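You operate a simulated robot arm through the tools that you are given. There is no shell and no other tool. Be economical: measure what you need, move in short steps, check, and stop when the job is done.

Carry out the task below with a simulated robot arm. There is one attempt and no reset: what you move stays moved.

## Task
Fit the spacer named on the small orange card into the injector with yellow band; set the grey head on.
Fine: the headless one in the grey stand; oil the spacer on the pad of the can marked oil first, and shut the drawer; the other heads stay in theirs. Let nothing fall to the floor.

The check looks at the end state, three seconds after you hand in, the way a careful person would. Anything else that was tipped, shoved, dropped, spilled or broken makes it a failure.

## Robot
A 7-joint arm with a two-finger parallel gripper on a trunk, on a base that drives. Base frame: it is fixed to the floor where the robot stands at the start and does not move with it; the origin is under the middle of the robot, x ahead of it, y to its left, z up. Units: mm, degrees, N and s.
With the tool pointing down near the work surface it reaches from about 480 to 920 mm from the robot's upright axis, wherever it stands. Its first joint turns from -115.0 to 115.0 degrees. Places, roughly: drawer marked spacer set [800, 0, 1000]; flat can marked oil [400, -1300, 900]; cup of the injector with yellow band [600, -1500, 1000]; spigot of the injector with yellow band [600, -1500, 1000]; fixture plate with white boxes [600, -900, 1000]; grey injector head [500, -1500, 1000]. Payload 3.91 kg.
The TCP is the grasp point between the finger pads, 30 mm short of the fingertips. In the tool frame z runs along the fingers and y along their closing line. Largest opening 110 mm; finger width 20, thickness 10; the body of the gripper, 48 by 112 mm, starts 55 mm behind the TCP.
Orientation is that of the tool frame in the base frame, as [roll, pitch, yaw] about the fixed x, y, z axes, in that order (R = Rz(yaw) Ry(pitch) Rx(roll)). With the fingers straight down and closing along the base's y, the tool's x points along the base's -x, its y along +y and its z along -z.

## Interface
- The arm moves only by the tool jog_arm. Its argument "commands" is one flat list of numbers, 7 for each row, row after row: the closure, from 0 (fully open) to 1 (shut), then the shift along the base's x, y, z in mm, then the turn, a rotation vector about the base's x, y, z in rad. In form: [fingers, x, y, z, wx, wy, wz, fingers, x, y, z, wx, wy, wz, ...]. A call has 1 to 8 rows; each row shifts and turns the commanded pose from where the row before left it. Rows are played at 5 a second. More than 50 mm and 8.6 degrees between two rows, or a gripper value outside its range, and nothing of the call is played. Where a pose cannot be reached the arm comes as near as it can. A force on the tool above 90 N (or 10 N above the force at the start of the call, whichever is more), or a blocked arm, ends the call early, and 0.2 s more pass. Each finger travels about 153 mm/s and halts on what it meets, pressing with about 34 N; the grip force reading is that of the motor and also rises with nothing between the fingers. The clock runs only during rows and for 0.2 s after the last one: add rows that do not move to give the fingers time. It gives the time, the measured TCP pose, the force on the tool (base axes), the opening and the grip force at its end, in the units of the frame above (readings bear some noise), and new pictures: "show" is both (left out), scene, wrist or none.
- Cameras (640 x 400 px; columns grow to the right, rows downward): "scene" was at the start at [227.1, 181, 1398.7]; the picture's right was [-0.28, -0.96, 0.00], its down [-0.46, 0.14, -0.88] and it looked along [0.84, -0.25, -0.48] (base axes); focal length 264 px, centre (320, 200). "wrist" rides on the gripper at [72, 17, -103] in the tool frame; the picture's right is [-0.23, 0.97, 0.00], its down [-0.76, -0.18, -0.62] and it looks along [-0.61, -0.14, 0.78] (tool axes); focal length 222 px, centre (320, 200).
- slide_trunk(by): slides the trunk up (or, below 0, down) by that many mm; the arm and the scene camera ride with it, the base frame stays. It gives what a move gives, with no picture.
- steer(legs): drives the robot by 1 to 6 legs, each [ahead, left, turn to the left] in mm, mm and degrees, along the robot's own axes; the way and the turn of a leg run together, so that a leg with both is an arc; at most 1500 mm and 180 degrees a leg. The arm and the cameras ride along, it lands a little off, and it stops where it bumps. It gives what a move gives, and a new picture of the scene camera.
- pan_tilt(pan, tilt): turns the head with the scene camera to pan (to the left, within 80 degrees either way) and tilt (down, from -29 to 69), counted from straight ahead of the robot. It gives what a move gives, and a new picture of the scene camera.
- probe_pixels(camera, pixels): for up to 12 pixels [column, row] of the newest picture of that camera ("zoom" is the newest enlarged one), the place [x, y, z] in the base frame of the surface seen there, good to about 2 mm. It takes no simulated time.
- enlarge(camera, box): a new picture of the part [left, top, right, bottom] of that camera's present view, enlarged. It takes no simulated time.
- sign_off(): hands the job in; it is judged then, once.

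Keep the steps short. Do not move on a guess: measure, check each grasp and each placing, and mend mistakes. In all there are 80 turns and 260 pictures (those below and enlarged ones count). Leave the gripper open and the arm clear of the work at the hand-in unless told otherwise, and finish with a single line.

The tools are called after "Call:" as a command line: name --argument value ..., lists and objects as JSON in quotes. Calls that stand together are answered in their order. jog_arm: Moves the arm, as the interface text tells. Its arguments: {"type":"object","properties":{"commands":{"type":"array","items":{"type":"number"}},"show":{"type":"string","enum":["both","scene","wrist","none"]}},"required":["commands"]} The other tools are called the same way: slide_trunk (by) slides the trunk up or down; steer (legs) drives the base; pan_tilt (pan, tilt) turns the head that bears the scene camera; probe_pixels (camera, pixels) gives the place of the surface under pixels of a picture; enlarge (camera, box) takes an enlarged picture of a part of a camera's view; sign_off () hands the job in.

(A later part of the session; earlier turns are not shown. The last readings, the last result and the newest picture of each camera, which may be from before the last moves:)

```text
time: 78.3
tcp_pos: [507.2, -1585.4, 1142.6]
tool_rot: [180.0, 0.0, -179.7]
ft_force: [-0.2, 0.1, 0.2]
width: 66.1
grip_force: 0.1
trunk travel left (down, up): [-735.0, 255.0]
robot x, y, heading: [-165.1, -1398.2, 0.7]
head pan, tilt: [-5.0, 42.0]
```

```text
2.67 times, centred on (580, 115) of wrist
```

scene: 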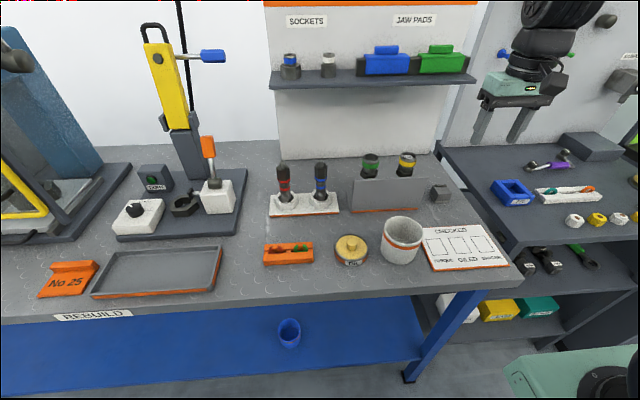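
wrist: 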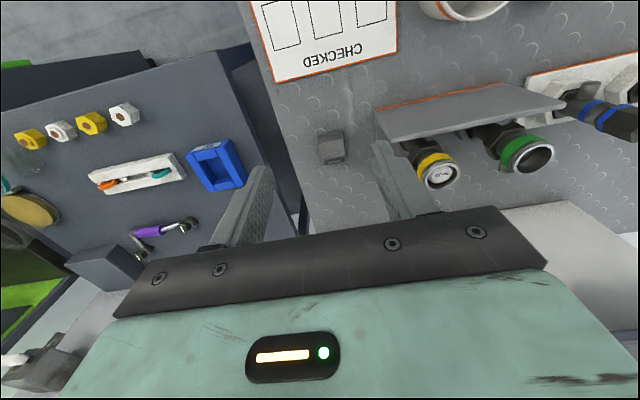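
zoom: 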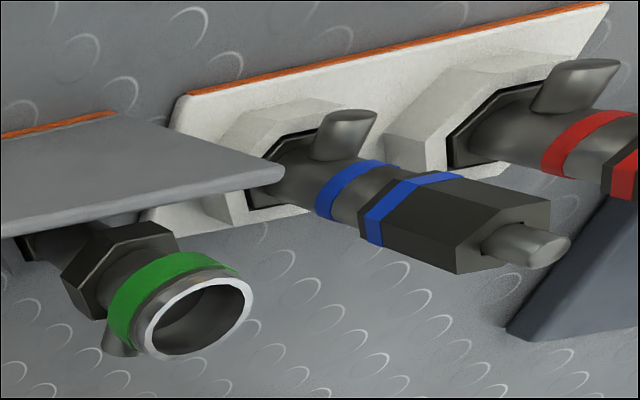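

The red and blue ones are complete injectors in their own rack. The box, ~40×40×33 at (597,−1584), is the only loose grey part by the stand. I go over it, grip it by the sides above its flange, and will inspect its underside.

Call:
jog_arm --commands '[0.4, 45, 0.5, 0, 0, 0, 0, 0.4, 45, 0.5, 0, 0, 0, 0, 0.4, 0, 0, -48, 0, 0, 0, 0.4, 0, 0, -48, 0, 0, 0, 0.4, 0, 0, -48, 0, 0, 0, 0.4, 0, 0, -40, 0, 0, 0, 0.4, 0, 0, 0, 0, 0, 0]'

Call:
enlarge --camera "wrist" --box '[220, 90, 420, 220]'

Call:
enlarge --camera "scene" --box '[400, 150, 480, 220]'

```text
time: 79.9
tcp_pos: [596.0, -1583.9, 958.3]
tool_rot: [-179.9, 0.0, -179.6]
ft_force: [0.0, 0.0, -0.1]
width: 66.1
grip_force: 0.1
trunk travel left (down, up): [-735.0, 255.0]
robot x, y, heading: [-168.1, -1397.1, 0.6]
head pan, tilt: [-5.0, 42.0]
```

scene: 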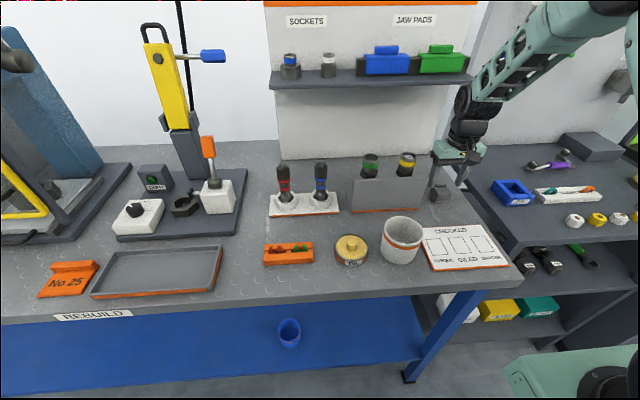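
wrist: 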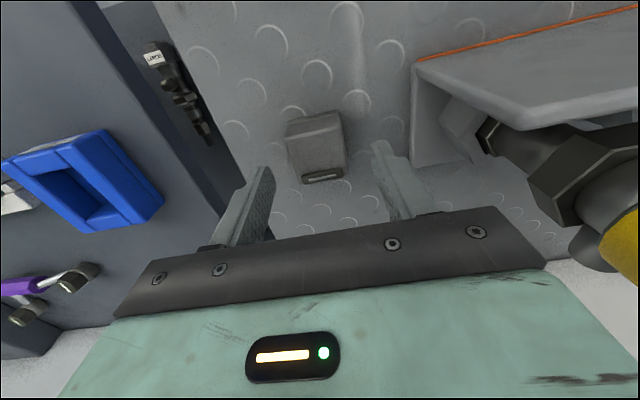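

```text
3.08 times, centred on (320, 155) of wrist
```

zoom: 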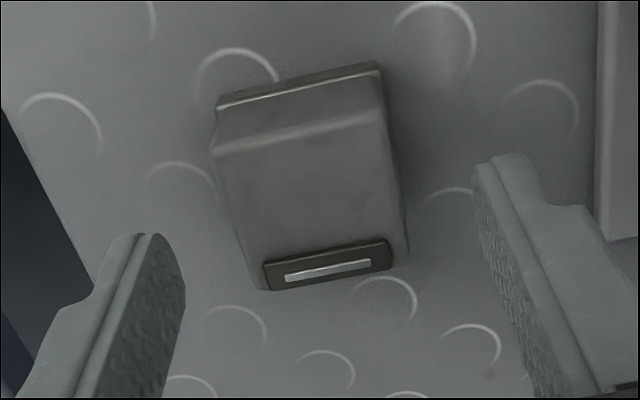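

```text
5.71 times, centred on (440, 185) of scene
```

zoom: 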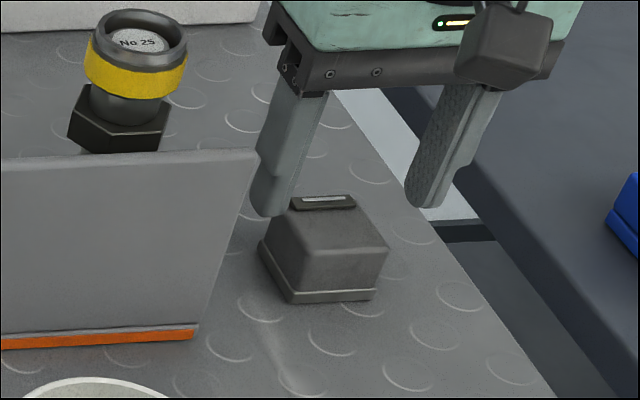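

Call:
probe_pixels --camera "zoom" --pixels '[[290, 250], [225, 180], [393, 170], [300, 140], [310, 200], [240, 250], [405, 240]]'

Call:
jog_arm --commands '[0.4, 0, 0, -15, 0, 0, 0, 0.4, 0, 0, -12, 0, 0, 0, 0.4, 0, 0, -8, 0, 0, 0, 0.4, 0, 0, 0, 0, 0, 0]'

Call:
enlarge --camera "wrist" --box '[220, 90, 420, 220]'

```text
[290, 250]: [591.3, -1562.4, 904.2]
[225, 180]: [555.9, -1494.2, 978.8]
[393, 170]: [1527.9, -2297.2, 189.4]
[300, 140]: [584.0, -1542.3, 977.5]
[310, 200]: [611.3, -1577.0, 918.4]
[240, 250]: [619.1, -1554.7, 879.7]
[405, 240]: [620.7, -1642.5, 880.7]
```

```text
time: 80.9
tcp_pos: [596.8, -1584.0, 922.8]
tool_rot: [-180.0, -0.1, -179.8]
ft_force: [0.3, 0.0, 0.0]
width: 66.0
grip_force: 0.0
trunk travel left (down, up): [-735.0, 255.0]
robot x, y, heading: [-170.2, -1395.8, 0.6]
head pan, tilt: [-5.0, 42.0]
```

scene: 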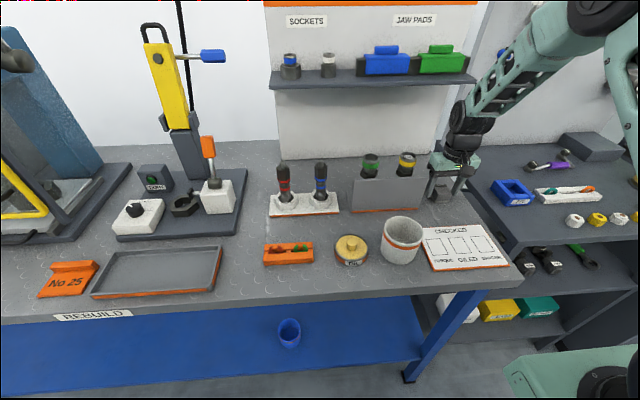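
wrist: 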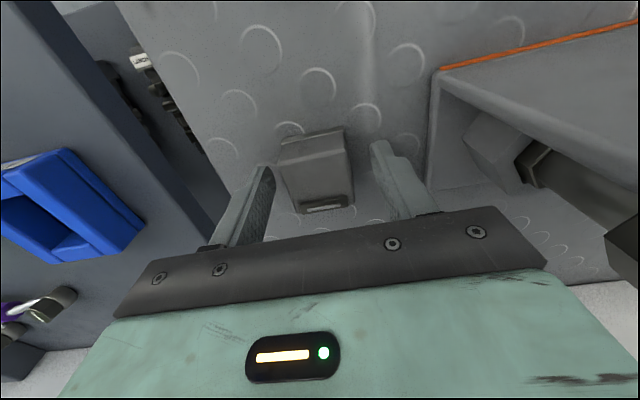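

```text
3.08 times, centred on (320, 155) of wrist
```

zoom: 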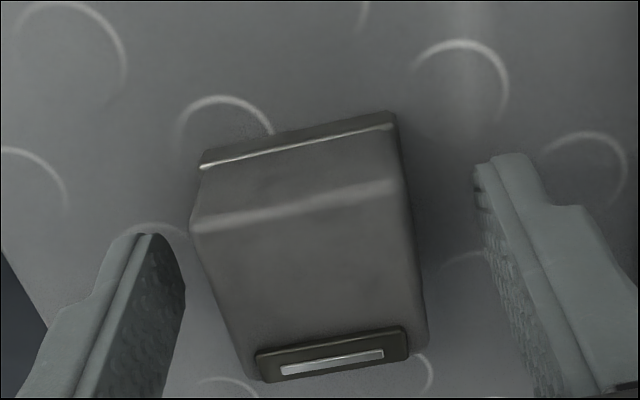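

Close on the head stepwise.

Call:
jog_arm --commands '[0.5, 0, 0, 0, 0, 0, 0, 0.58, 0, 0, 0, 0, 0, 0, 0.65, 0, 0, 0, 0, 0, 0, 0.72, 0, 0, 0, 0, 0, 0, 0.72, 0, 0, 0, 0, 0, 0]' --show "wrist"

Call:
enlarge --camera "wrist" --box '[220, 90, 420, 220]'

```text
time: 82.1
tcp_pos: [596.4, -1584.2, 922.9]
tool_rot: [180.0, -0.1, -179.7]
ft_force: [-0.3, -0.2, 0.5]
width: 41.2
grip_force: 34.2
trunk travel left (down, up): [-735.0, 255.0]
robot x, y, heading: [-168.1, -1403.3, 0.8]
head pan, tilt: [-5.0, 42.0]
```

wrist: 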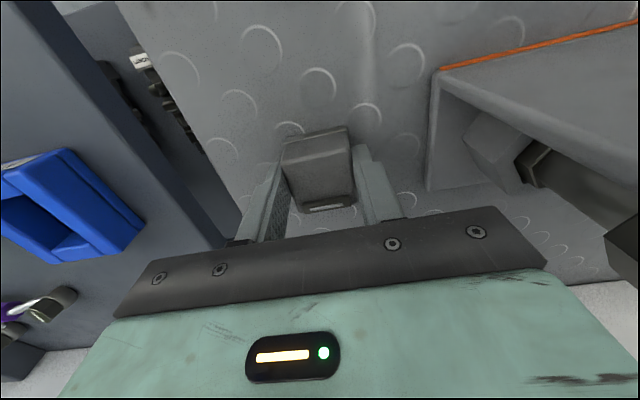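

```text
3.08 times, centred on (320, 155) of wrist
```

zoom: 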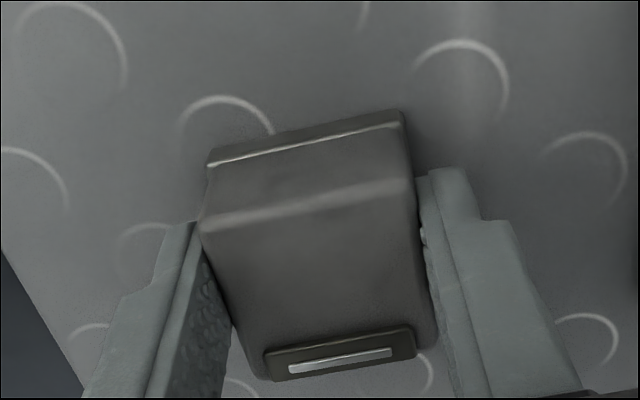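

Held (41.2 mm). Lift and tilt it toward the head camera to see its underside.

Call:
jog_arm --commands '[0.72, 0, 0, 10, 0, 0, 0, 0.72, 0, 0, 30, 0, 0, 0, 0.72, 0, 0, 45, 0, 0, 0, 0.72, 0, 0, 45, 0, 0, 0, 0.72, 0, 0, 45, 0, 0, 0, 0.72, 0, 0, 45, 0, 0, 0, 0.72, 0, 0, 45, 0, 0, 0, 0.72, 0, 0, 0, 0, 0, 0]' --show "wrist"

Call:
jog_arm --commands '[0.72, -15, 15, 0, 0, 0.14, 0, 0.72, -15, 15, 0, 0, 0.14, 0, 0.72, -15, 15, 0, 0, 0.14, 0, 0.72, -15, 15, 0, 0, 0.14, 0, 0.72, -15, 15, 0, 0, 0.14, 0, 0.72, 0, 0, 0, 0, 0.14, 0, 0.72, 0, 0, 0, 0, 0.14, 0, 0.72, 0, 0, 0, 0, 0, 0]' --show "scene"

```text
time: 83.9
tcp_pos: [596.8, -1585.6, 1186.5]
tool_rot: [-180.0, -0.1, -179.8]
ft_force: [-0.3, -0.1, -1.0]
width: 41.0
grip_force: 34.1
trunk travel left (down, up): [-735.0, 255.0]
robot x, y, heading: [-166.4, -1398.6, 0.3]
head pan, tilt: [-5.0, 42.0]
```

wrist: 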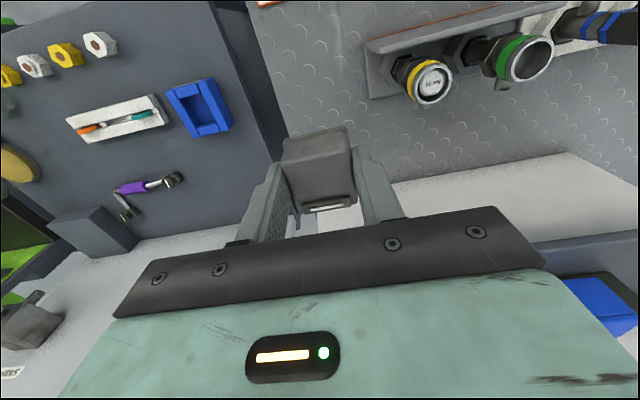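

```text
time: 85.7
tcp_pos: [520.7, -1509.7, 1188.2]
tool_rot: [179.7, -44.1, -179.5]
ft_force: [0.1, -0.3, -1.2]
width: 41.2
grip_force: 33.5
out of reach, approached as far as the arm can: row 6, 7
trunk travel left (down, up): [-735.0, 255.0]
robot x, y, heading: [-168.7, -1397.9, 0.4]
head pan, tilt: [-5.0, 42.0]
```

scene: 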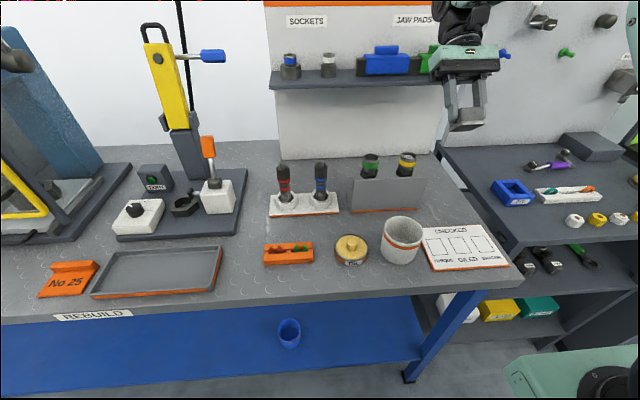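

Call:
enlarge --camera "scene" --box '[436, 90, 500, 140]'

```text
8.00 times, centred on (468, 115) of scene
```

zoom: 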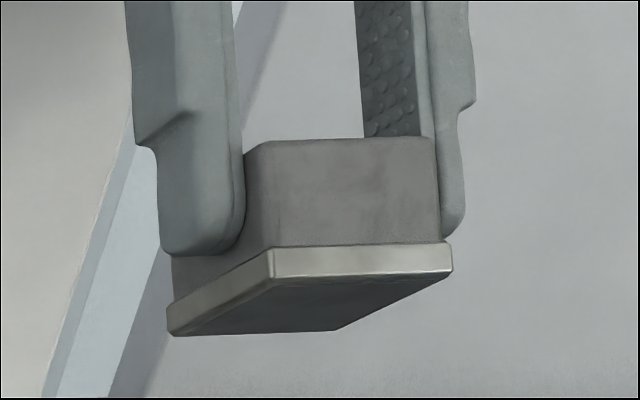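

The underside looks flat: I'm not sure how this would sit on. I'll look at the stand and surroundings more closely from here.

Call:
enlarge --camera "wrist" --box '[0, 0, 640, 400]'

Call:
enlarge --camera "scene" --box '[345, 140, 435, 216]'

Call:
enlarge --camera "scene" --box '[460, 120, 640, 280]'

Call:
enlarge --camera "scene" --box '[436, 110, 480, 138]'

```text
1.00 times, centred on (320, 200) of wrist
```

zoom: 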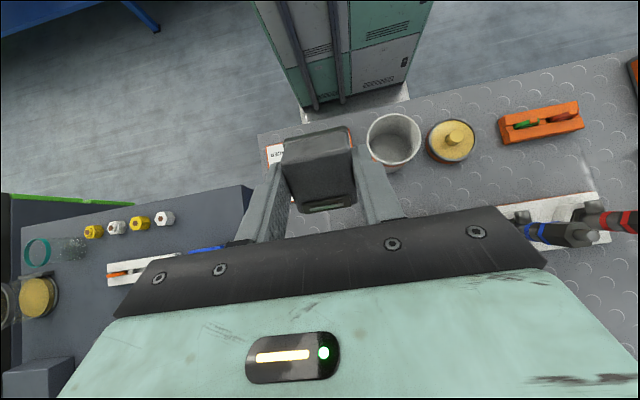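

```text
5.26 times, centred on (390, 178) of scene
```

zoom: 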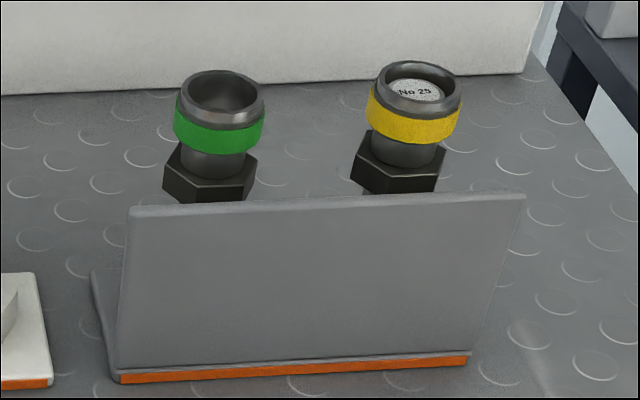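

```text
2.50 times, centred on (550, 200) of scene
```

zoom: 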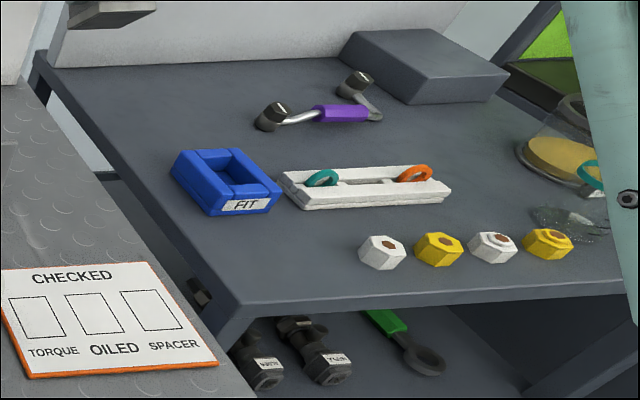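

```text
14.29 times, centred on (458, 124) of scene
```

zoom: 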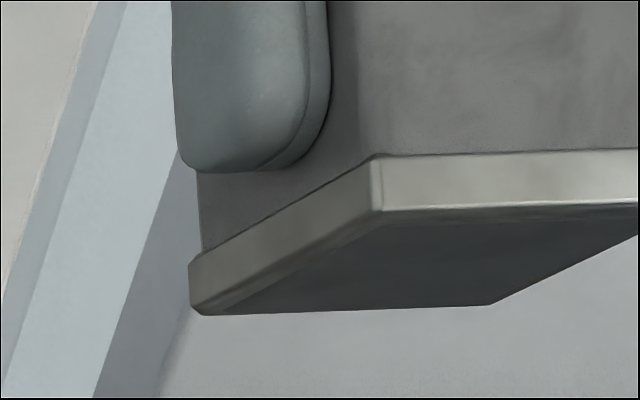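

Probe the underside to see whether it's recessed.

Call:
probe_pixels --camera "zoom" --pixels '[[378, 200], [200, 290], [630, 195], [400, 260], [300, 290], [480, 290], [550, 240], [330, 270], [450, 230], [260, 300], [580, 220], [490, 303]]'

```text
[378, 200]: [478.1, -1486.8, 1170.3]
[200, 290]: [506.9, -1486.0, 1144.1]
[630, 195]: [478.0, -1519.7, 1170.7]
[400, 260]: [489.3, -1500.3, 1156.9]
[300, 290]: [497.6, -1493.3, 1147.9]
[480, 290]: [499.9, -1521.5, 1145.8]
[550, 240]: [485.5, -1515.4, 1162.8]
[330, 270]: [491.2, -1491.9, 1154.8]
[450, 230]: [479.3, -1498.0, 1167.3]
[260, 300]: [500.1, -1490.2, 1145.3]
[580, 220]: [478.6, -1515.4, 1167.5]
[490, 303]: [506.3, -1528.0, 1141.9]
```

Flat underside. Before deciding, I look at the stand from the right side: tool upright again and yawed 90° so the wrist camera looks along +y behind the shield.

Call:
jog_arm --commands '[0.72, 13, -10, 0, 0, -0.1283, 0, 0.72, 13, -10, 0, 0, -0.1283, 0, 0.72, 13, -10, 0, 0, -0.1283, 0, 0.72, 13, -10, 0, 0, -0.1283, 0, 0.72, 13, -10, 0, 0, -0.1283, 0, 0.72, 13, 0, 0, 0, -0.1283, 0, 0.72, 0, 0, 0, 0, 0, 0.149, 0.72, 0, 0, 0, 0, 0, 0.149]' --show "none"

Call:
jog_arm --commands '[0.72, 0, 0, 0, 0, 0, 0.149, 0.72, 0, 0, 0, 0, 0, 0.149, 0.72, 0, 0, 0, 0, 0, 0.149, 0.72, 0, 0, 0, 0, 0, 0.149, 0.72, 0, 0, 0, 0, 0, 0.149, 0.72, 0, 0, 0, 0, 0, 0.149, 0.72, 0, 0, 0, 0, 0, 0.149, 0.72, 0, 0, 0, 0, 0, 0.149]'

Call:
enlarge --camera "wrist" --box '[160, 0, 480, 200]'

```text
time: 87.5
tcp_pos: [598.6, -1560.1, 1188.8]
tool_rot: [179.9, -0.1, -162.5]
ft_force: [-0.2, -0.7, -0.7]
width: 41.3
grip_force: 33.6
trunk travel left (down, up): [-735.0, 255.0]
robot x, y, heading: [-167.1, -1399.9, 0.7]
head pan, tilt: [-5.0, 42.0]
```

```text
time: 89.3
tcp_pos: [598.6, -1559.8, 1188.9]
tool_rot: [-180.0, -0.1, -94.2]
ft_force: [-0.6, 0.6, -0.4]
width: 40.9
grip_force: 33.9
trunk travel left (down, up): [-735.0, 255.0]
robot x, y, heading: [-167.7, -1395.8, 0.9]
head pan, tilt: [-5.0, 42.0]
```

scene: 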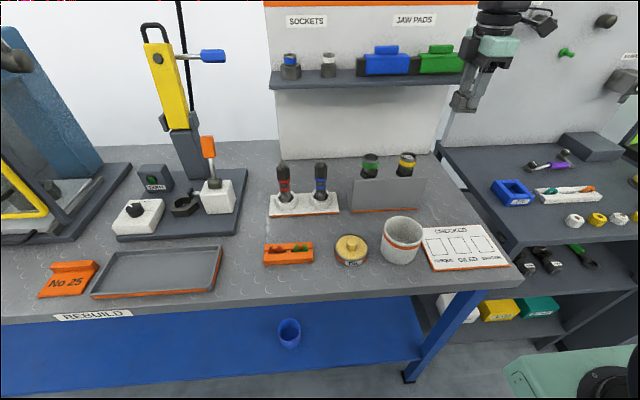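
wrist: 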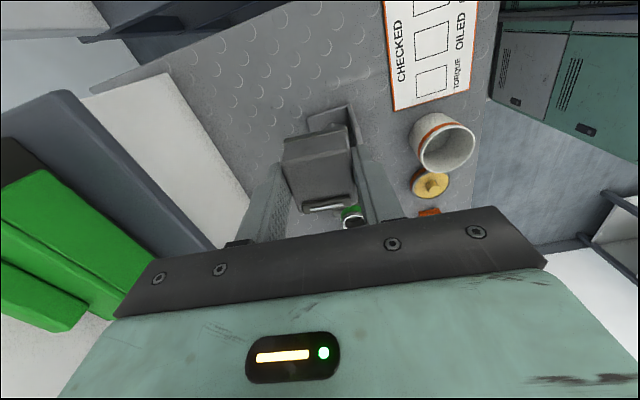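

```text
2.00 times, centred on (320, 100) of wrist
```

zoom: 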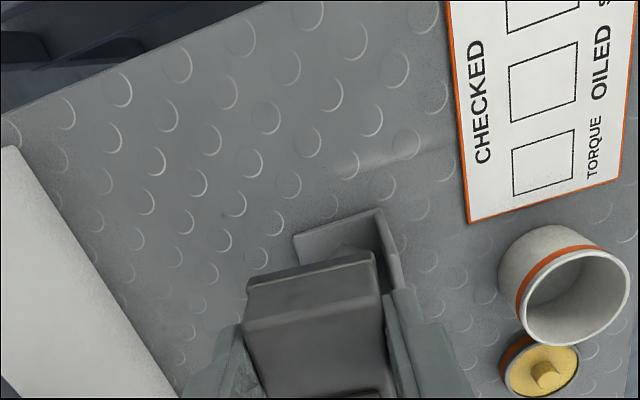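

The block hides the stand. Shift to −x and lower to see past it.

Call:
jog_arm --commands '[0.72, -45, -20, -30, 0, 0, 0, 0.72, -45, -20, -30, 0, 0, 0, 0.72, -10, -10, -40, 0, 0, 0, 0.72, 0, 0, -40, 0, 0, 0, 0.72, 0, 0, 0, 0, 0, 0]' --show "wrist"

Call:
enlarge --camera "wrist" --box '[90, 40, 330, 210]'

```text
refused: row 1 steps farther than a row can; nothing moved
```

```text
2.35 times, centred on (210, 125) of wrist
```

zoom: 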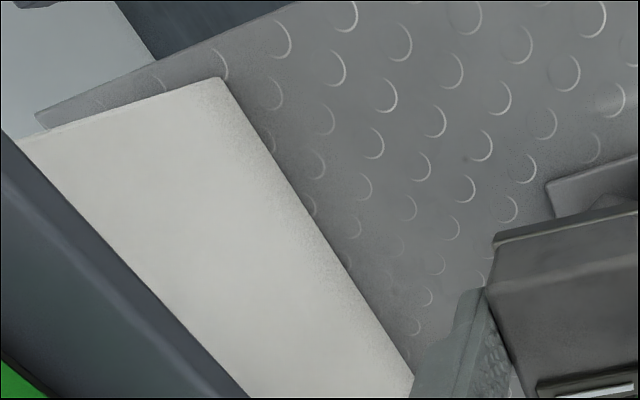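

Call:
jog_arm --commands '[0.72, -40, -10, -20, 0, 0, 0, 0.72, -40, -15, -20, 0, 0, 0, 0.72, -20, -15, -35, 0, 0, 0, 0.72, 0, -10, -35, 0, 0, 0, 0.72, 0, 0, -30, 0, 0, 0, 0.72, 0, 0, 0, 0, 0, 0]' --show "wrist"

Call:
enlarge --camera "wrist" --box '[90, 40, 330, 210]'

```text
time: 90.7
tcp_pos: [499.0, -1608.8, 1048.6]
tool_rot: [-180.0, -0.1, -94.4]
ft_force: [0.6, -0.6, 0.4]
width: 41.3
grip_force: 33.5
trunk travel left (down, up): [-735.0, 255.0]
robot x, y, heading: [-165.4, -1399.7, 0.4]
head pan, tilt: [-5.0, 42.0]
```

wrist: 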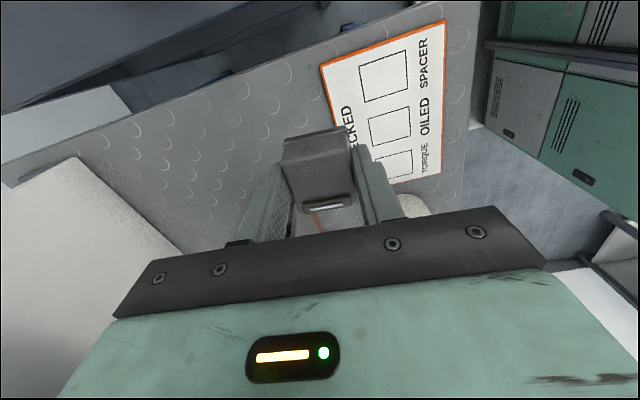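

```text
2.35 times, centred on (210, 125) of wrist
```

zoom: 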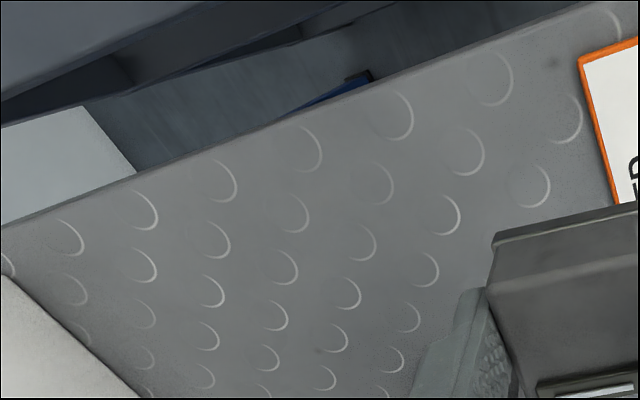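

Too low; retreat further to −y and up.

Call:
jog_arm --commands '[0.72, 0, -25, 40, 0, 0, 0, 0.72, 0, -30, 35, 0, 0, 0, 0.72, 0, -30, 30, 0, 0, 0, 0.72, 0, 0, 0, 0, 0, 0]' --show "wrist"

Call:
enlarge --camera "wrist" --box '[120, 80, 320, 220]'

```text
time: 91.7
tcp_pos: [498.3, -1694.5, 1152.9]
tool_rot: [-179.9, -0.1, -94.3]
ft_force: [0.4, -0.1, -1.0]
width: 41.2
grip_force: 34.6
trunk travel left (down, up): [-735.0, 255.0]
robot x, y, heading: [-168.3, -1398.7, 0.6]
head pan, tilt: [-5.0, 42.0]
```

wrist: 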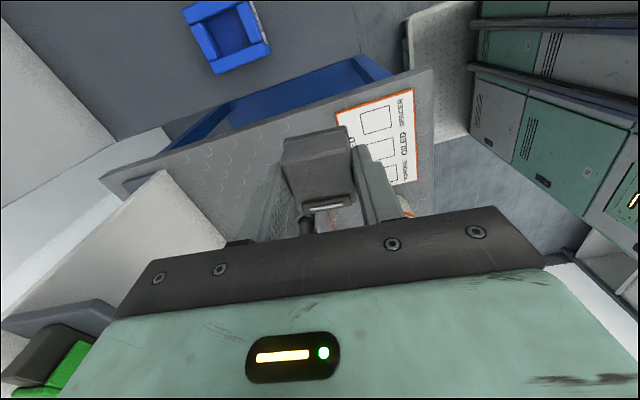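

```text
2.86 times, centred on (220, 150) of wrist
```

zoom: 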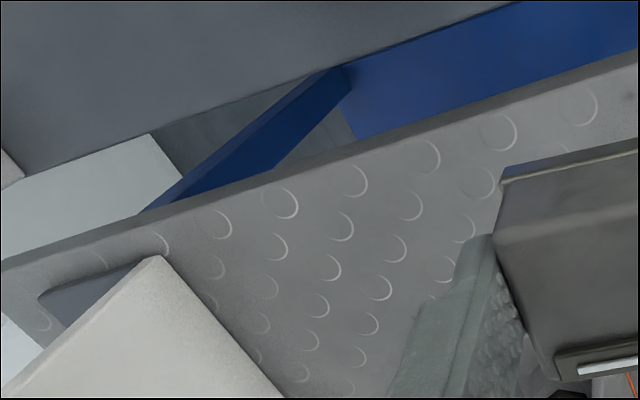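

The gripper occludes it. I shift so the stand falls in the free left part of the wrist image.

Call:
jog_arm --commands '[0.72, -20, 30, 20, 0, 0, 0, 0.72, -20, 35, 20, 0, 0, 0, 0.72, -25, 35, 0, 0, 0, 0, 0.72, 0, 10, 0, 0, 0, 0, 0.72, 0, 0, 0, 0, 0, 0]' --show "wrist"

Call:
enlarge --camera "wrist" --box '[120, 60, 320, 210]'

```text
time: 92.9
tcp_pos: [434.0, -1584.9, 1193.5]
tool_rot: [-179.9, -0.1, -94.3]
ft_force: [0.5, 0.0, -1.1]
width: 41.1
grip_force: 34.5
trunk travel left (down, up): [-735.0, 255.0]
robot x, y, heading: [-163.4, -1398.8, 0.6]
head pan, tilt: [-5.0, 42.0]
```

wrist: 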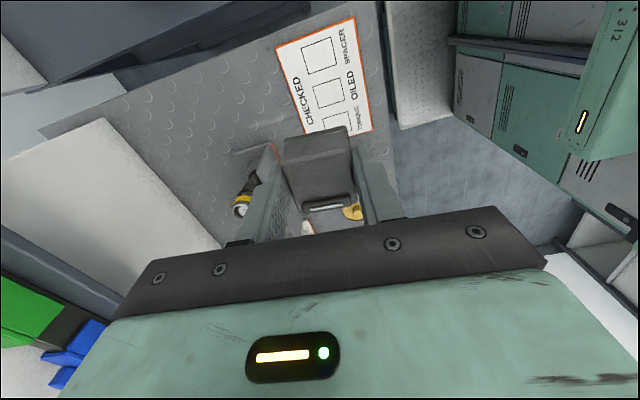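

```text
2.67 times, centred on (220, 135) of wrist
```

zoom: 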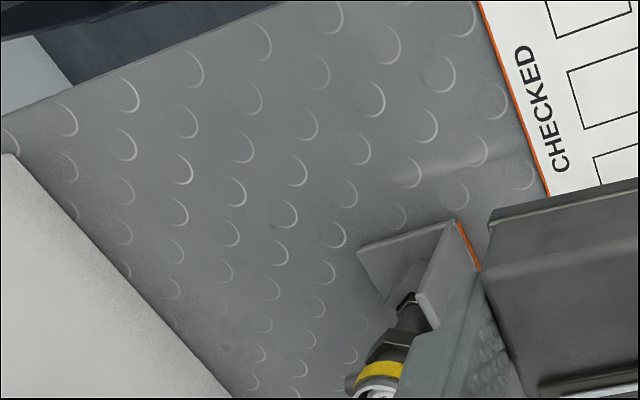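

Nothing else is hidden behind the stand; the block with a connector on top is the only loose head here, and its flat flange will rest on the injector's rim. I rotate back to its original yaw and move over the cup.

Call:
jog_arm --commands '[0.72, 10, 5, 0, 0, 0, -0.1494, 0.72, 10, 5, 0, 0, 0, -0.1494, 0.72, 10, 5, 0, 0, 0, -0.1494, 0.72, 10, 5, 0, 0, 0, -0.1494, 0.72, 10, 5, 0, 0, 0, -0.1494, 0.72, 10, 5, 0, 0, 0, -0.1494, 0.72, 10, 5, 0, 0, 0, -0.1494, 0.72, 10, 5, 0, 0, 0, -0.1494]' --show "none"

Call:
jog_arm --commands '[0.72, 20, 20, 0, 0, 0, -0.1494, 0.72, 20, 20, 0, 0, 0, -0.1494, 0.72, 22, 22, 0, 0, 0, 0, 0.72, 22, 21.5, 0, 0, 0, 0, 0.72, 0, 0, -40, 0, 0, 0, 0.72, 0, 0, -40, 0, 0, 0, 0.72, 0, 0, 0, 0, 0, 0]'

Call:
enlarge --camera "scene" --box '[370, 110, 450, 180]'

Call:
enlarge --camera "wrist" --box '[240, 90, 400, 210]'

```text
time: 94.7
tcp_pos: [513.7, -1543.9, 1192.8]
tool_rot: [180.0, -0.1, -163.0]
ft_force: [0.7, 0.2, -0.5]
width: 40.9
grip_force: 34.2
trunk travel left (down, up): [-735.0, 255.0]
robot x, y, heading: [-166.4, -1397.2, 0.5]
head pan, tilt: [-5.0, 42.0]
```

```text
time: 96.3
tcp_pos: [598.8, -1460.7, 1113.5]
tool_rot: [-179.9, -0.1, -179.9]
ft_force: [-0.4, -0.4, -0.4]
width: 40.9
grip_force: 33.9
trunk travel left (down, up): [-735.0, 255.0]
robot x, y, heading: [-170.7, -1397.9, 0.5]
head pan, tilt: [-5.0, 42.0]
```

scene: 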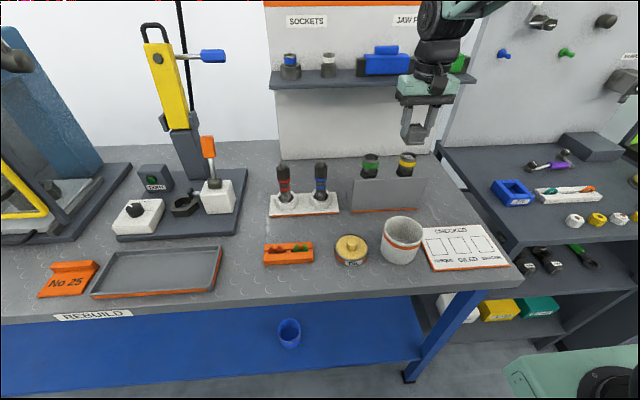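
wrist: 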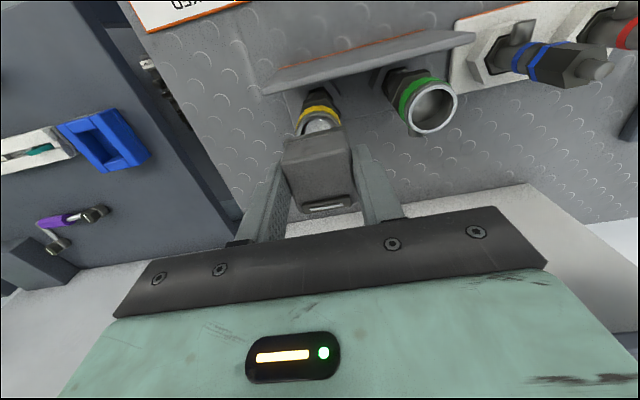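

```text
5.71 times, centred on (410, 145) of scene
```

zoom: 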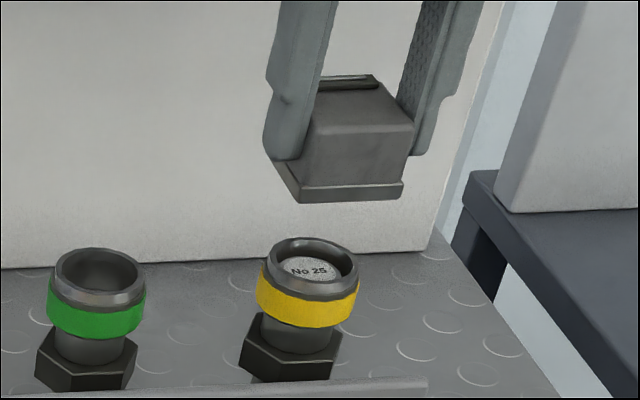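

```text
3.33 times, centred on (320, 150) of wrist
```

zoom: 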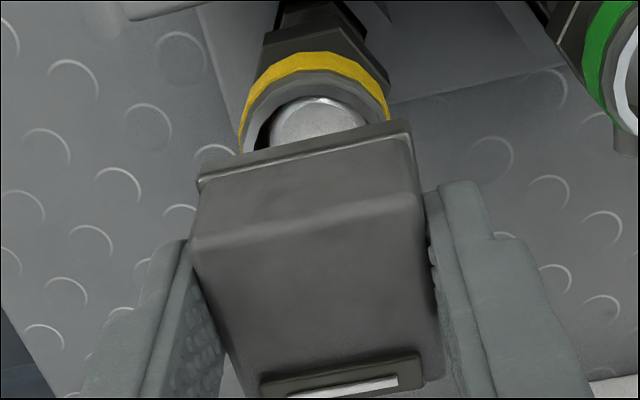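

Before placing, a cross-check of the complete injectors' head size against this cup, and of other grey candidates.

Call:
enlarge --camera "scene" --box '[270, 155, 334, 215]'

Call:
probe_pixels --camera "zoom" --pixels '[[90, 120], [150, 120], [95, 170], [148, 170], [120, 140], [120, 60], [120, 195], [122, 225], [122, 75], [345, 120], [410, 120], [380, 140]]'

Call:
enlarge --camera "scene" --box '[440, 230, 640, 330]'

Call:
enlarge --camera "wrist" --box '[440, 0, 640, 140]'

```text
6.67 times, centred on (302, 185) of scene
```

zoom: 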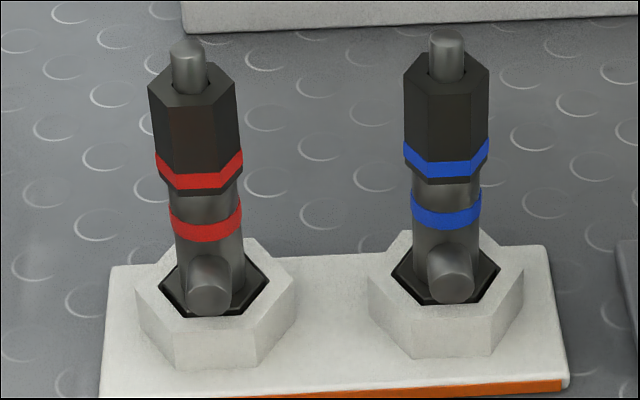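

```text
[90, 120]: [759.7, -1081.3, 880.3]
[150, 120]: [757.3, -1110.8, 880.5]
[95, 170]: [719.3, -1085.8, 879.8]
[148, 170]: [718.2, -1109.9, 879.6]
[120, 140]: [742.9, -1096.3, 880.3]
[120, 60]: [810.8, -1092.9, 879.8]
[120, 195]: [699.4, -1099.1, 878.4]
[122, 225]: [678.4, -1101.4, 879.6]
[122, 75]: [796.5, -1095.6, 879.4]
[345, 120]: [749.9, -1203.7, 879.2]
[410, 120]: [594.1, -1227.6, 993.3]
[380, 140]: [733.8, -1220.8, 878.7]
```

```text
3.20 times, centred on (540, 280) of scene
```

zoom: 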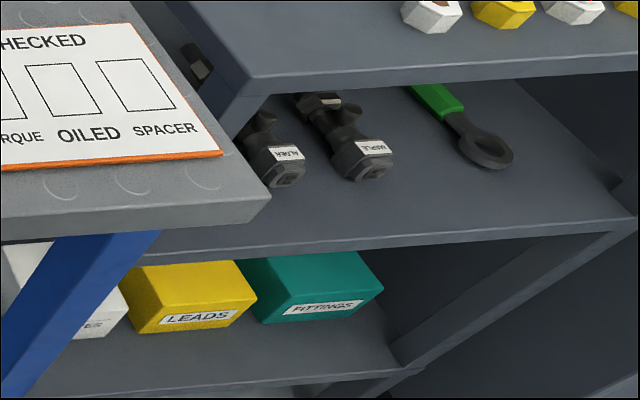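

```text
2.86 times, centred on (540, 70) of wrist
```

zoom: 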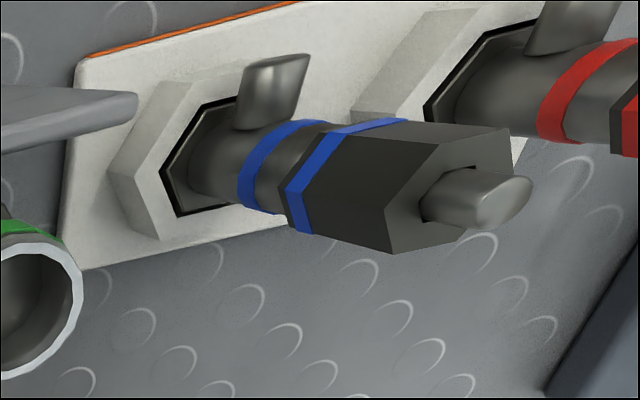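

The lying injectors on the lower shelf ("ALDER", "MAPLE") seem to carry similar block heads — look closer.

Call:
enlarge --camera "scene" --box '[512, 240, 576, 290]'

Call:
probe_pixels --camera "zoom" --pixels '[[110, 200], [300, 190], [200, 100], [350, 200]]'

```text
8.00 times, centred on (544, 265) of scene
```

zoom: 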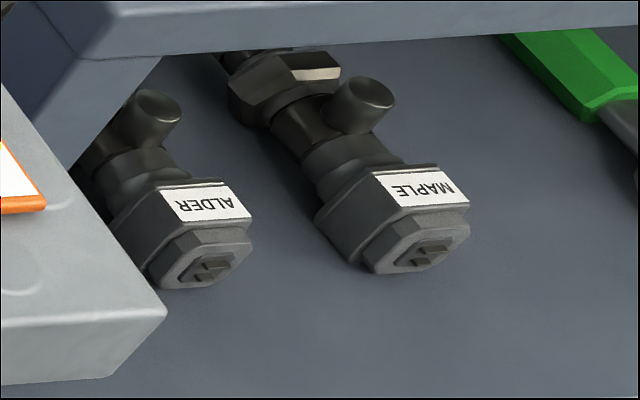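

```text
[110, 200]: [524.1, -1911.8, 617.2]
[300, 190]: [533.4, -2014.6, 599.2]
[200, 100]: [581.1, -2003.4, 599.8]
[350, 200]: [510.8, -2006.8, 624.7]
```

Those complete injectors carry square block heads with a connector, so this block is the grey head. Lower it onto the rim with small final steps.

Call:
jog_arm --commands '[0.72, -0.5, -0.5, -15, 0, 0, 0, 0.72, 0, 0, -15, 0, 0, 0, 0.72, 0, 0, -4, 0, 0, 0, 0.72, 0, 0, 0, 0, 0, 0]' --show "wrist"

Call:
enlarge --camera "scene" --box '[378, 130, 442, 180]'

Call:
enlarge --camera "wrist" --box '[240, 90, 400, 210]'

```text
time: 97.3
tcp_pos: [596.9, -1460.8, 1078.8]
tool_rot: [-180.0, -0.1, -179.9]
ft_force: [-1.1, 0.2, -1.0]
width: 41.1
grip_force: 34.2
trunk travel left (down, up): [-735.0, 255.0]
robot x, y, heading: [-168.7, -1397.0, 0.6]
head pan, tilt: [-5.0, 42.0]
```

wrist: 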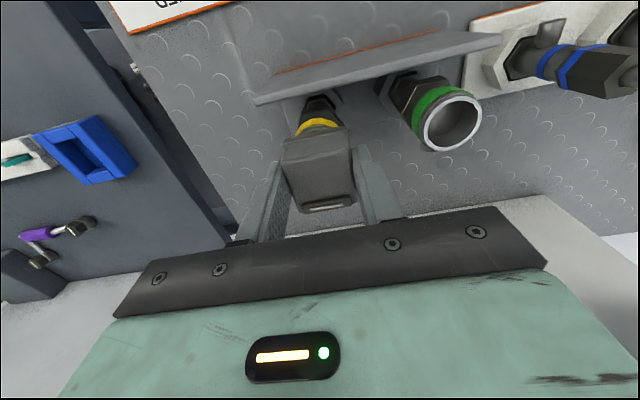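

```text
8.00 times, centred on (410, 155) of scene
```

zoom: 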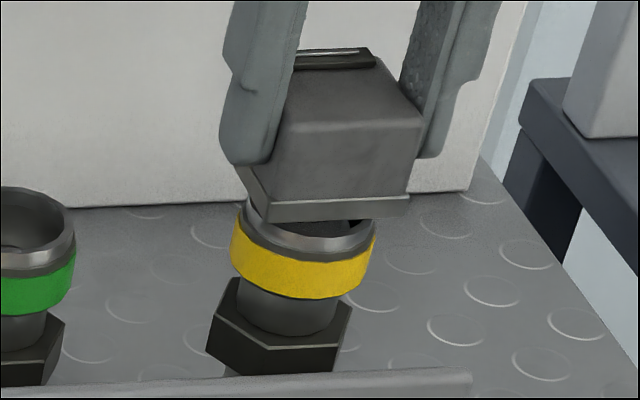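

```text
3.33 times, centred on (320, 150) of wrist
```

zoom: 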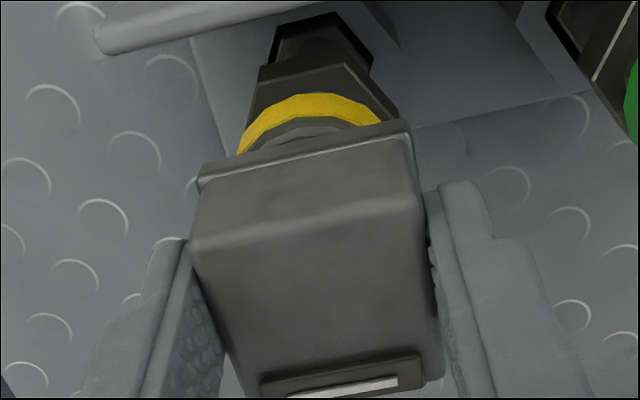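

Check centring with probes on the flange corners.

Call:
probe_pixels --camera "wrist" --pixels '[[301, 145], [362, 128], [305, 143], [358, 130], [330, 145], [330, 160]]'

Call:
enlarge --camera "scene" --box '[398, 145, 434, 170]'

Call:
probe_pixels --camera "zoom" --pixels '[[60, 150], [230, 220], [505, 185], [15, 100], [330, 200], [240, 232], [80, 200], [60, 240], [400, 265], [200, 270]]'

```text
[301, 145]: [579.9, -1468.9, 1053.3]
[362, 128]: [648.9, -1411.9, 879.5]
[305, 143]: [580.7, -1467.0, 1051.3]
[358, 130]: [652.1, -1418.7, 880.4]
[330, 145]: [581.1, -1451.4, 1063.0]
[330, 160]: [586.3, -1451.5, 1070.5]
```

```text
16.00 times, centred on (416, 158) of scene
```

zoom: 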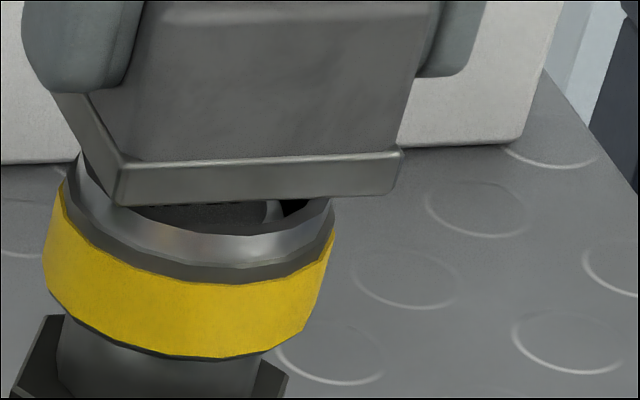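

```text
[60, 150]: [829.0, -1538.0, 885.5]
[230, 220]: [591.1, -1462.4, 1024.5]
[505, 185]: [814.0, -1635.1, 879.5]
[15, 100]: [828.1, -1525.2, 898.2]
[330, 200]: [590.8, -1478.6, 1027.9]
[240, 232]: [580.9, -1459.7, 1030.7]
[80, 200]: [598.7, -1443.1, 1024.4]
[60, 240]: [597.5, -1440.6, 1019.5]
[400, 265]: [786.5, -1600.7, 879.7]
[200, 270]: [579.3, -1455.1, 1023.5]
```

Call:
probe_pixels --camera "zoom" --pixels '[[125, 185], [118, 200], [385, 180], [398, 172], [80, 120], [66, 105], [250, 180], [320, 217], [332, 215], [82, 170], [240, 235]]'

Call:
enlarge --camera "wrist" --box '[270, 100, 370, 220]'

Call:
probe_pixels --camera "zoom" --pixels '[[150, 130], [290, 95], [215, 110], [140, 185], [305, 165], [225, 170], [200, 330], [280, 310]]'

```text
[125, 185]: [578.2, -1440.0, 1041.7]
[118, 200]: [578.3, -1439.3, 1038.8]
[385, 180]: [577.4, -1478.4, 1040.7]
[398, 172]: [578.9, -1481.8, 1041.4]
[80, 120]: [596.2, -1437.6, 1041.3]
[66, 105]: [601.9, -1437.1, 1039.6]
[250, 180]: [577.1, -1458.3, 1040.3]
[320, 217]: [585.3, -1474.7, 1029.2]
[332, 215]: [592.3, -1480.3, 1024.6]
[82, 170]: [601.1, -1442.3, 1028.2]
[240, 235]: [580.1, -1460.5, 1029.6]
```

```text
3.33 times, centred on (320, 160) of wrist
```

zoom: 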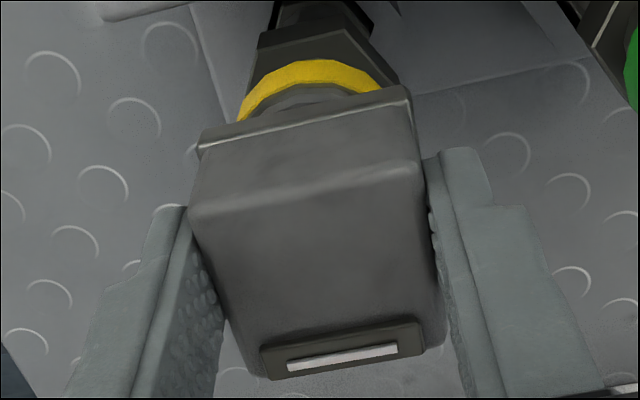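

```text
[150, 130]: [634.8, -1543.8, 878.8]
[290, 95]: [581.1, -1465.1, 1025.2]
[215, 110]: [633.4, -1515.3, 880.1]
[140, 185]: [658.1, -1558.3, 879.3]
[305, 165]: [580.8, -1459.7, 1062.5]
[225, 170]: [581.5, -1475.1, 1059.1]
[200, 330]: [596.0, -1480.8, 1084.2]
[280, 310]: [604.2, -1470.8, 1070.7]
```

The flange is centred over the rim within ~1 mm. Lower in 1 mm steps to contact.

Call:
jog_arm --commands '[0.72, 0, -0.5, -3, 0, 0, 0, 0.72, 0, 0, -1.5, 0, 0, 0, 0.72, 0, 0, -1, 0, 0, 0, 0.72, 0, 0, 0, 0, 0, 0]' --show "none"

Call:
enlarge --camera "scene" --box '[398, 145, 434, 170]'

```text
time: 98.3
tcp_pos: [596.6, -1461.6, 1074.3]
tool_rot: [-179.9, -0.1, -179.9]
ft_force: [0.6, 0.5, -1.7]
width: 41.3
grip_force: 34.0
trunk travel left (down, up): [-735.0, 255.0]
robot x, y, heading: [-165.9, -1399.4, 0.7]
head pan, tilt: [-5.0, 42.0]
```

```text
16.00 times, centred on (416, 158) of scene
```

zoom: 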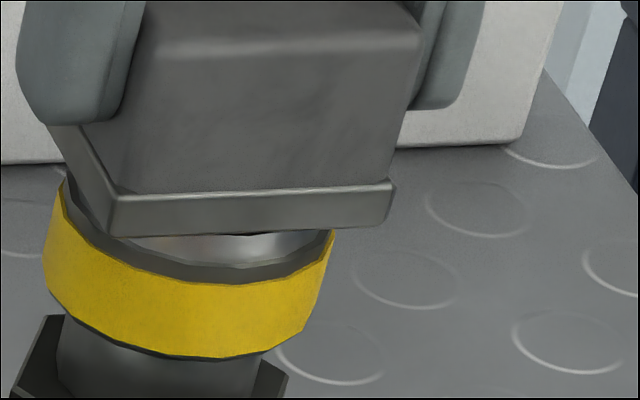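

Call:
jog_arm --commands '[0.72, 0.5, 0, -1, 0, 0, 0, 0.72, 0, 0, -1, 0, 0, 0, 0.72, 0, 0, 0, 0, 0, 0]' --show "none"

Call:
enlarge --camera "scene" --box '[398, 145, 434, 170]'

```text
time: 99.1
tcp_pos: [597.3, -1461.8, 1072.5]
tool_rot: [-180.0, 0.0, -179.9]
ft_force: [-2.3, -1.2, 12.0]
width: 41.1
grip_force: 33.6
trunk travel left (down, up): [-735.0, 255.0]
robot x, y, heading: [-168.1, -1403.5, 0.5]
head pan, tilt: [-5.0, 42.0]
```

```text
16.00 times, centred on (416, 158) of scene
```

zoom: 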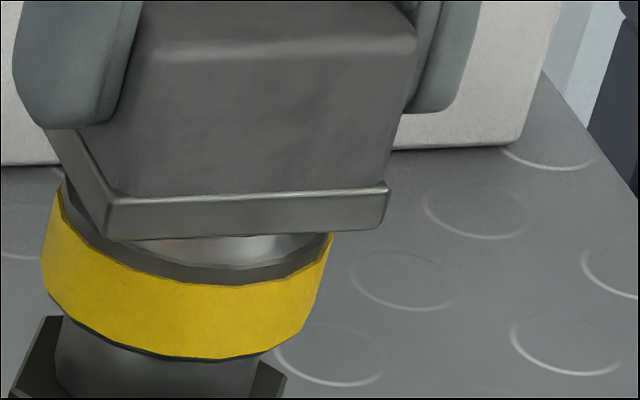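

Contact at 12 N; the flange rests on the rim. Open slowly and check that it stays.

Call:
jog_arm --commands '[0.72, 0, 0, 0.5, 0, 0, 0, 0.62, 0, 0, 0, 0, 0, 0, 0.58, 0, 0, 0, 0, 0, 0, 0.5, 0, 0, 0, 0, 0, 0, 0.45, 0, 0, 0, 0, 0, 0, 0.45, 0, 0, 0, 0, 0, 0]' --show "wrist"

Call:
enlarge --camera "scene" --box '[378, 130, 442, 180]'

```text
time: 100.5
tcp_pos: [598.4, -1462.4, 1071.7]
tool_rot: [-180.0, -0.1, -179.8]
ft_force: [0.5, 0.4, 0.7]
width: 60.7
grip_force: 0.0
trunk travel left (down, up): [-735.0, 255.0]
robot x, y, heading: [-167.7, -1397.8, 0.7]
head pan, tilt: [-5.0, 42.0]
```

wrist: 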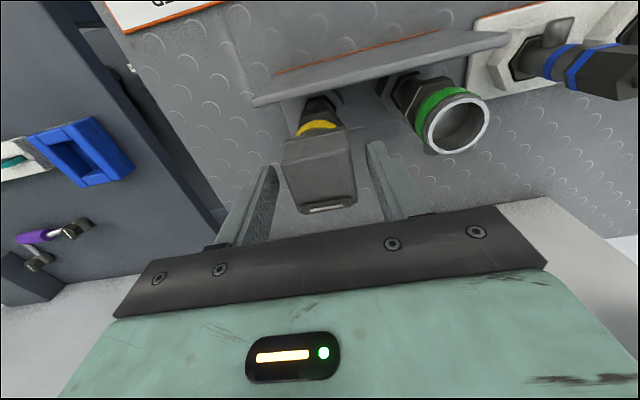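

```text
8.00 times, centred on (410, 155) of scene
```

zoom: 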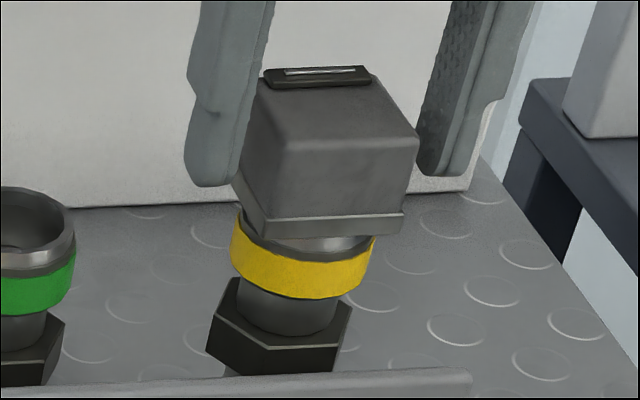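

Lift the fingers straight up and check the level of the head.

Call:
jog_arm --commands '[0.4, 0, 0, 20, 0, 0, 0, 0.4, 0, 0, 40, 0, 0, 0, 0.4, -20, 0, 30, 0, 0, 0, 0.4, -40, 0, 0, 0, 0, 0, 0.4, 0, 0, 0, 0, 0, 0]' --show "wrist"

Call:
enlarge --camera "scene" --box '[388, 135, 436, 175]'

Call:
probe_pixels --camera "zoom" --pixels '[[165, 240], [310, 225], [120, 160], [135, 135], [170, 80], [330, 75], [330, 130], [200, 140], [130, 190], [240, 110], [240, 240]]'

```text
time: 101.7
tcp_pos: [537.6, -1461.6, 1161.7]
tool_rot: [179.9, 0.0, -180.0]
ft_force: [-0.1, -0.2, 0.2]
width: 66.4
grip_force: 0.0
trunk travel left (down, up): [-735.0, 255.0]
robot x, y, heading: [-166.4, -1394.8, 0.5]
head pan, tilt: [-5.0, 42.0]
```

wrist: 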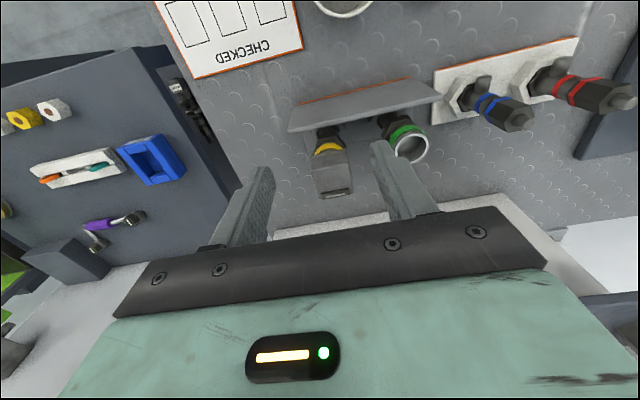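

```text
10.00 times, centred on (412, 155) of scene
```

zoom: 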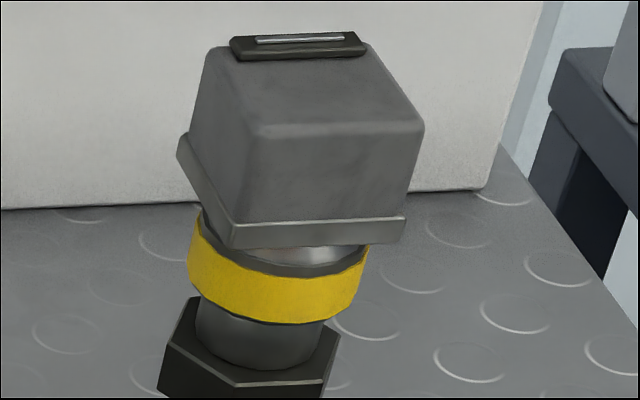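

```text
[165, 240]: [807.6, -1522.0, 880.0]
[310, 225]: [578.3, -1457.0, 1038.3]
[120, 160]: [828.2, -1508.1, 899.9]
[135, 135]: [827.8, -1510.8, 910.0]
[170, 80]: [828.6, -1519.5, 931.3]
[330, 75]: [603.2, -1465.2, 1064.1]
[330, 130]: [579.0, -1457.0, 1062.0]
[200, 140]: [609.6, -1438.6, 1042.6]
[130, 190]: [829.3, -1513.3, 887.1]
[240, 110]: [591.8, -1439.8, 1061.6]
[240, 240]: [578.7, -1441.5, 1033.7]
```

Call:
probe_pixels --camera "zoom" --pixels '[[265, 110], [400, 112], [225, 65], [360, 62], [320, 90], [235, 235], [400, 230], [185, 150], [235, 245], [380, 243]]'

```text
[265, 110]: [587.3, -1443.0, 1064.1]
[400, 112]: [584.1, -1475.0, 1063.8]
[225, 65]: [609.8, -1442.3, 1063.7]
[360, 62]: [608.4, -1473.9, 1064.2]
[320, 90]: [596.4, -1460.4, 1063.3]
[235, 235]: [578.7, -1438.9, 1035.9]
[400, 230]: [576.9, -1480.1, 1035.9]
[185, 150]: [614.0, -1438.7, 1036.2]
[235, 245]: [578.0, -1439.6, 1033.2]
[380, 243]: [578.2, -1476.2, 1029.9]
```

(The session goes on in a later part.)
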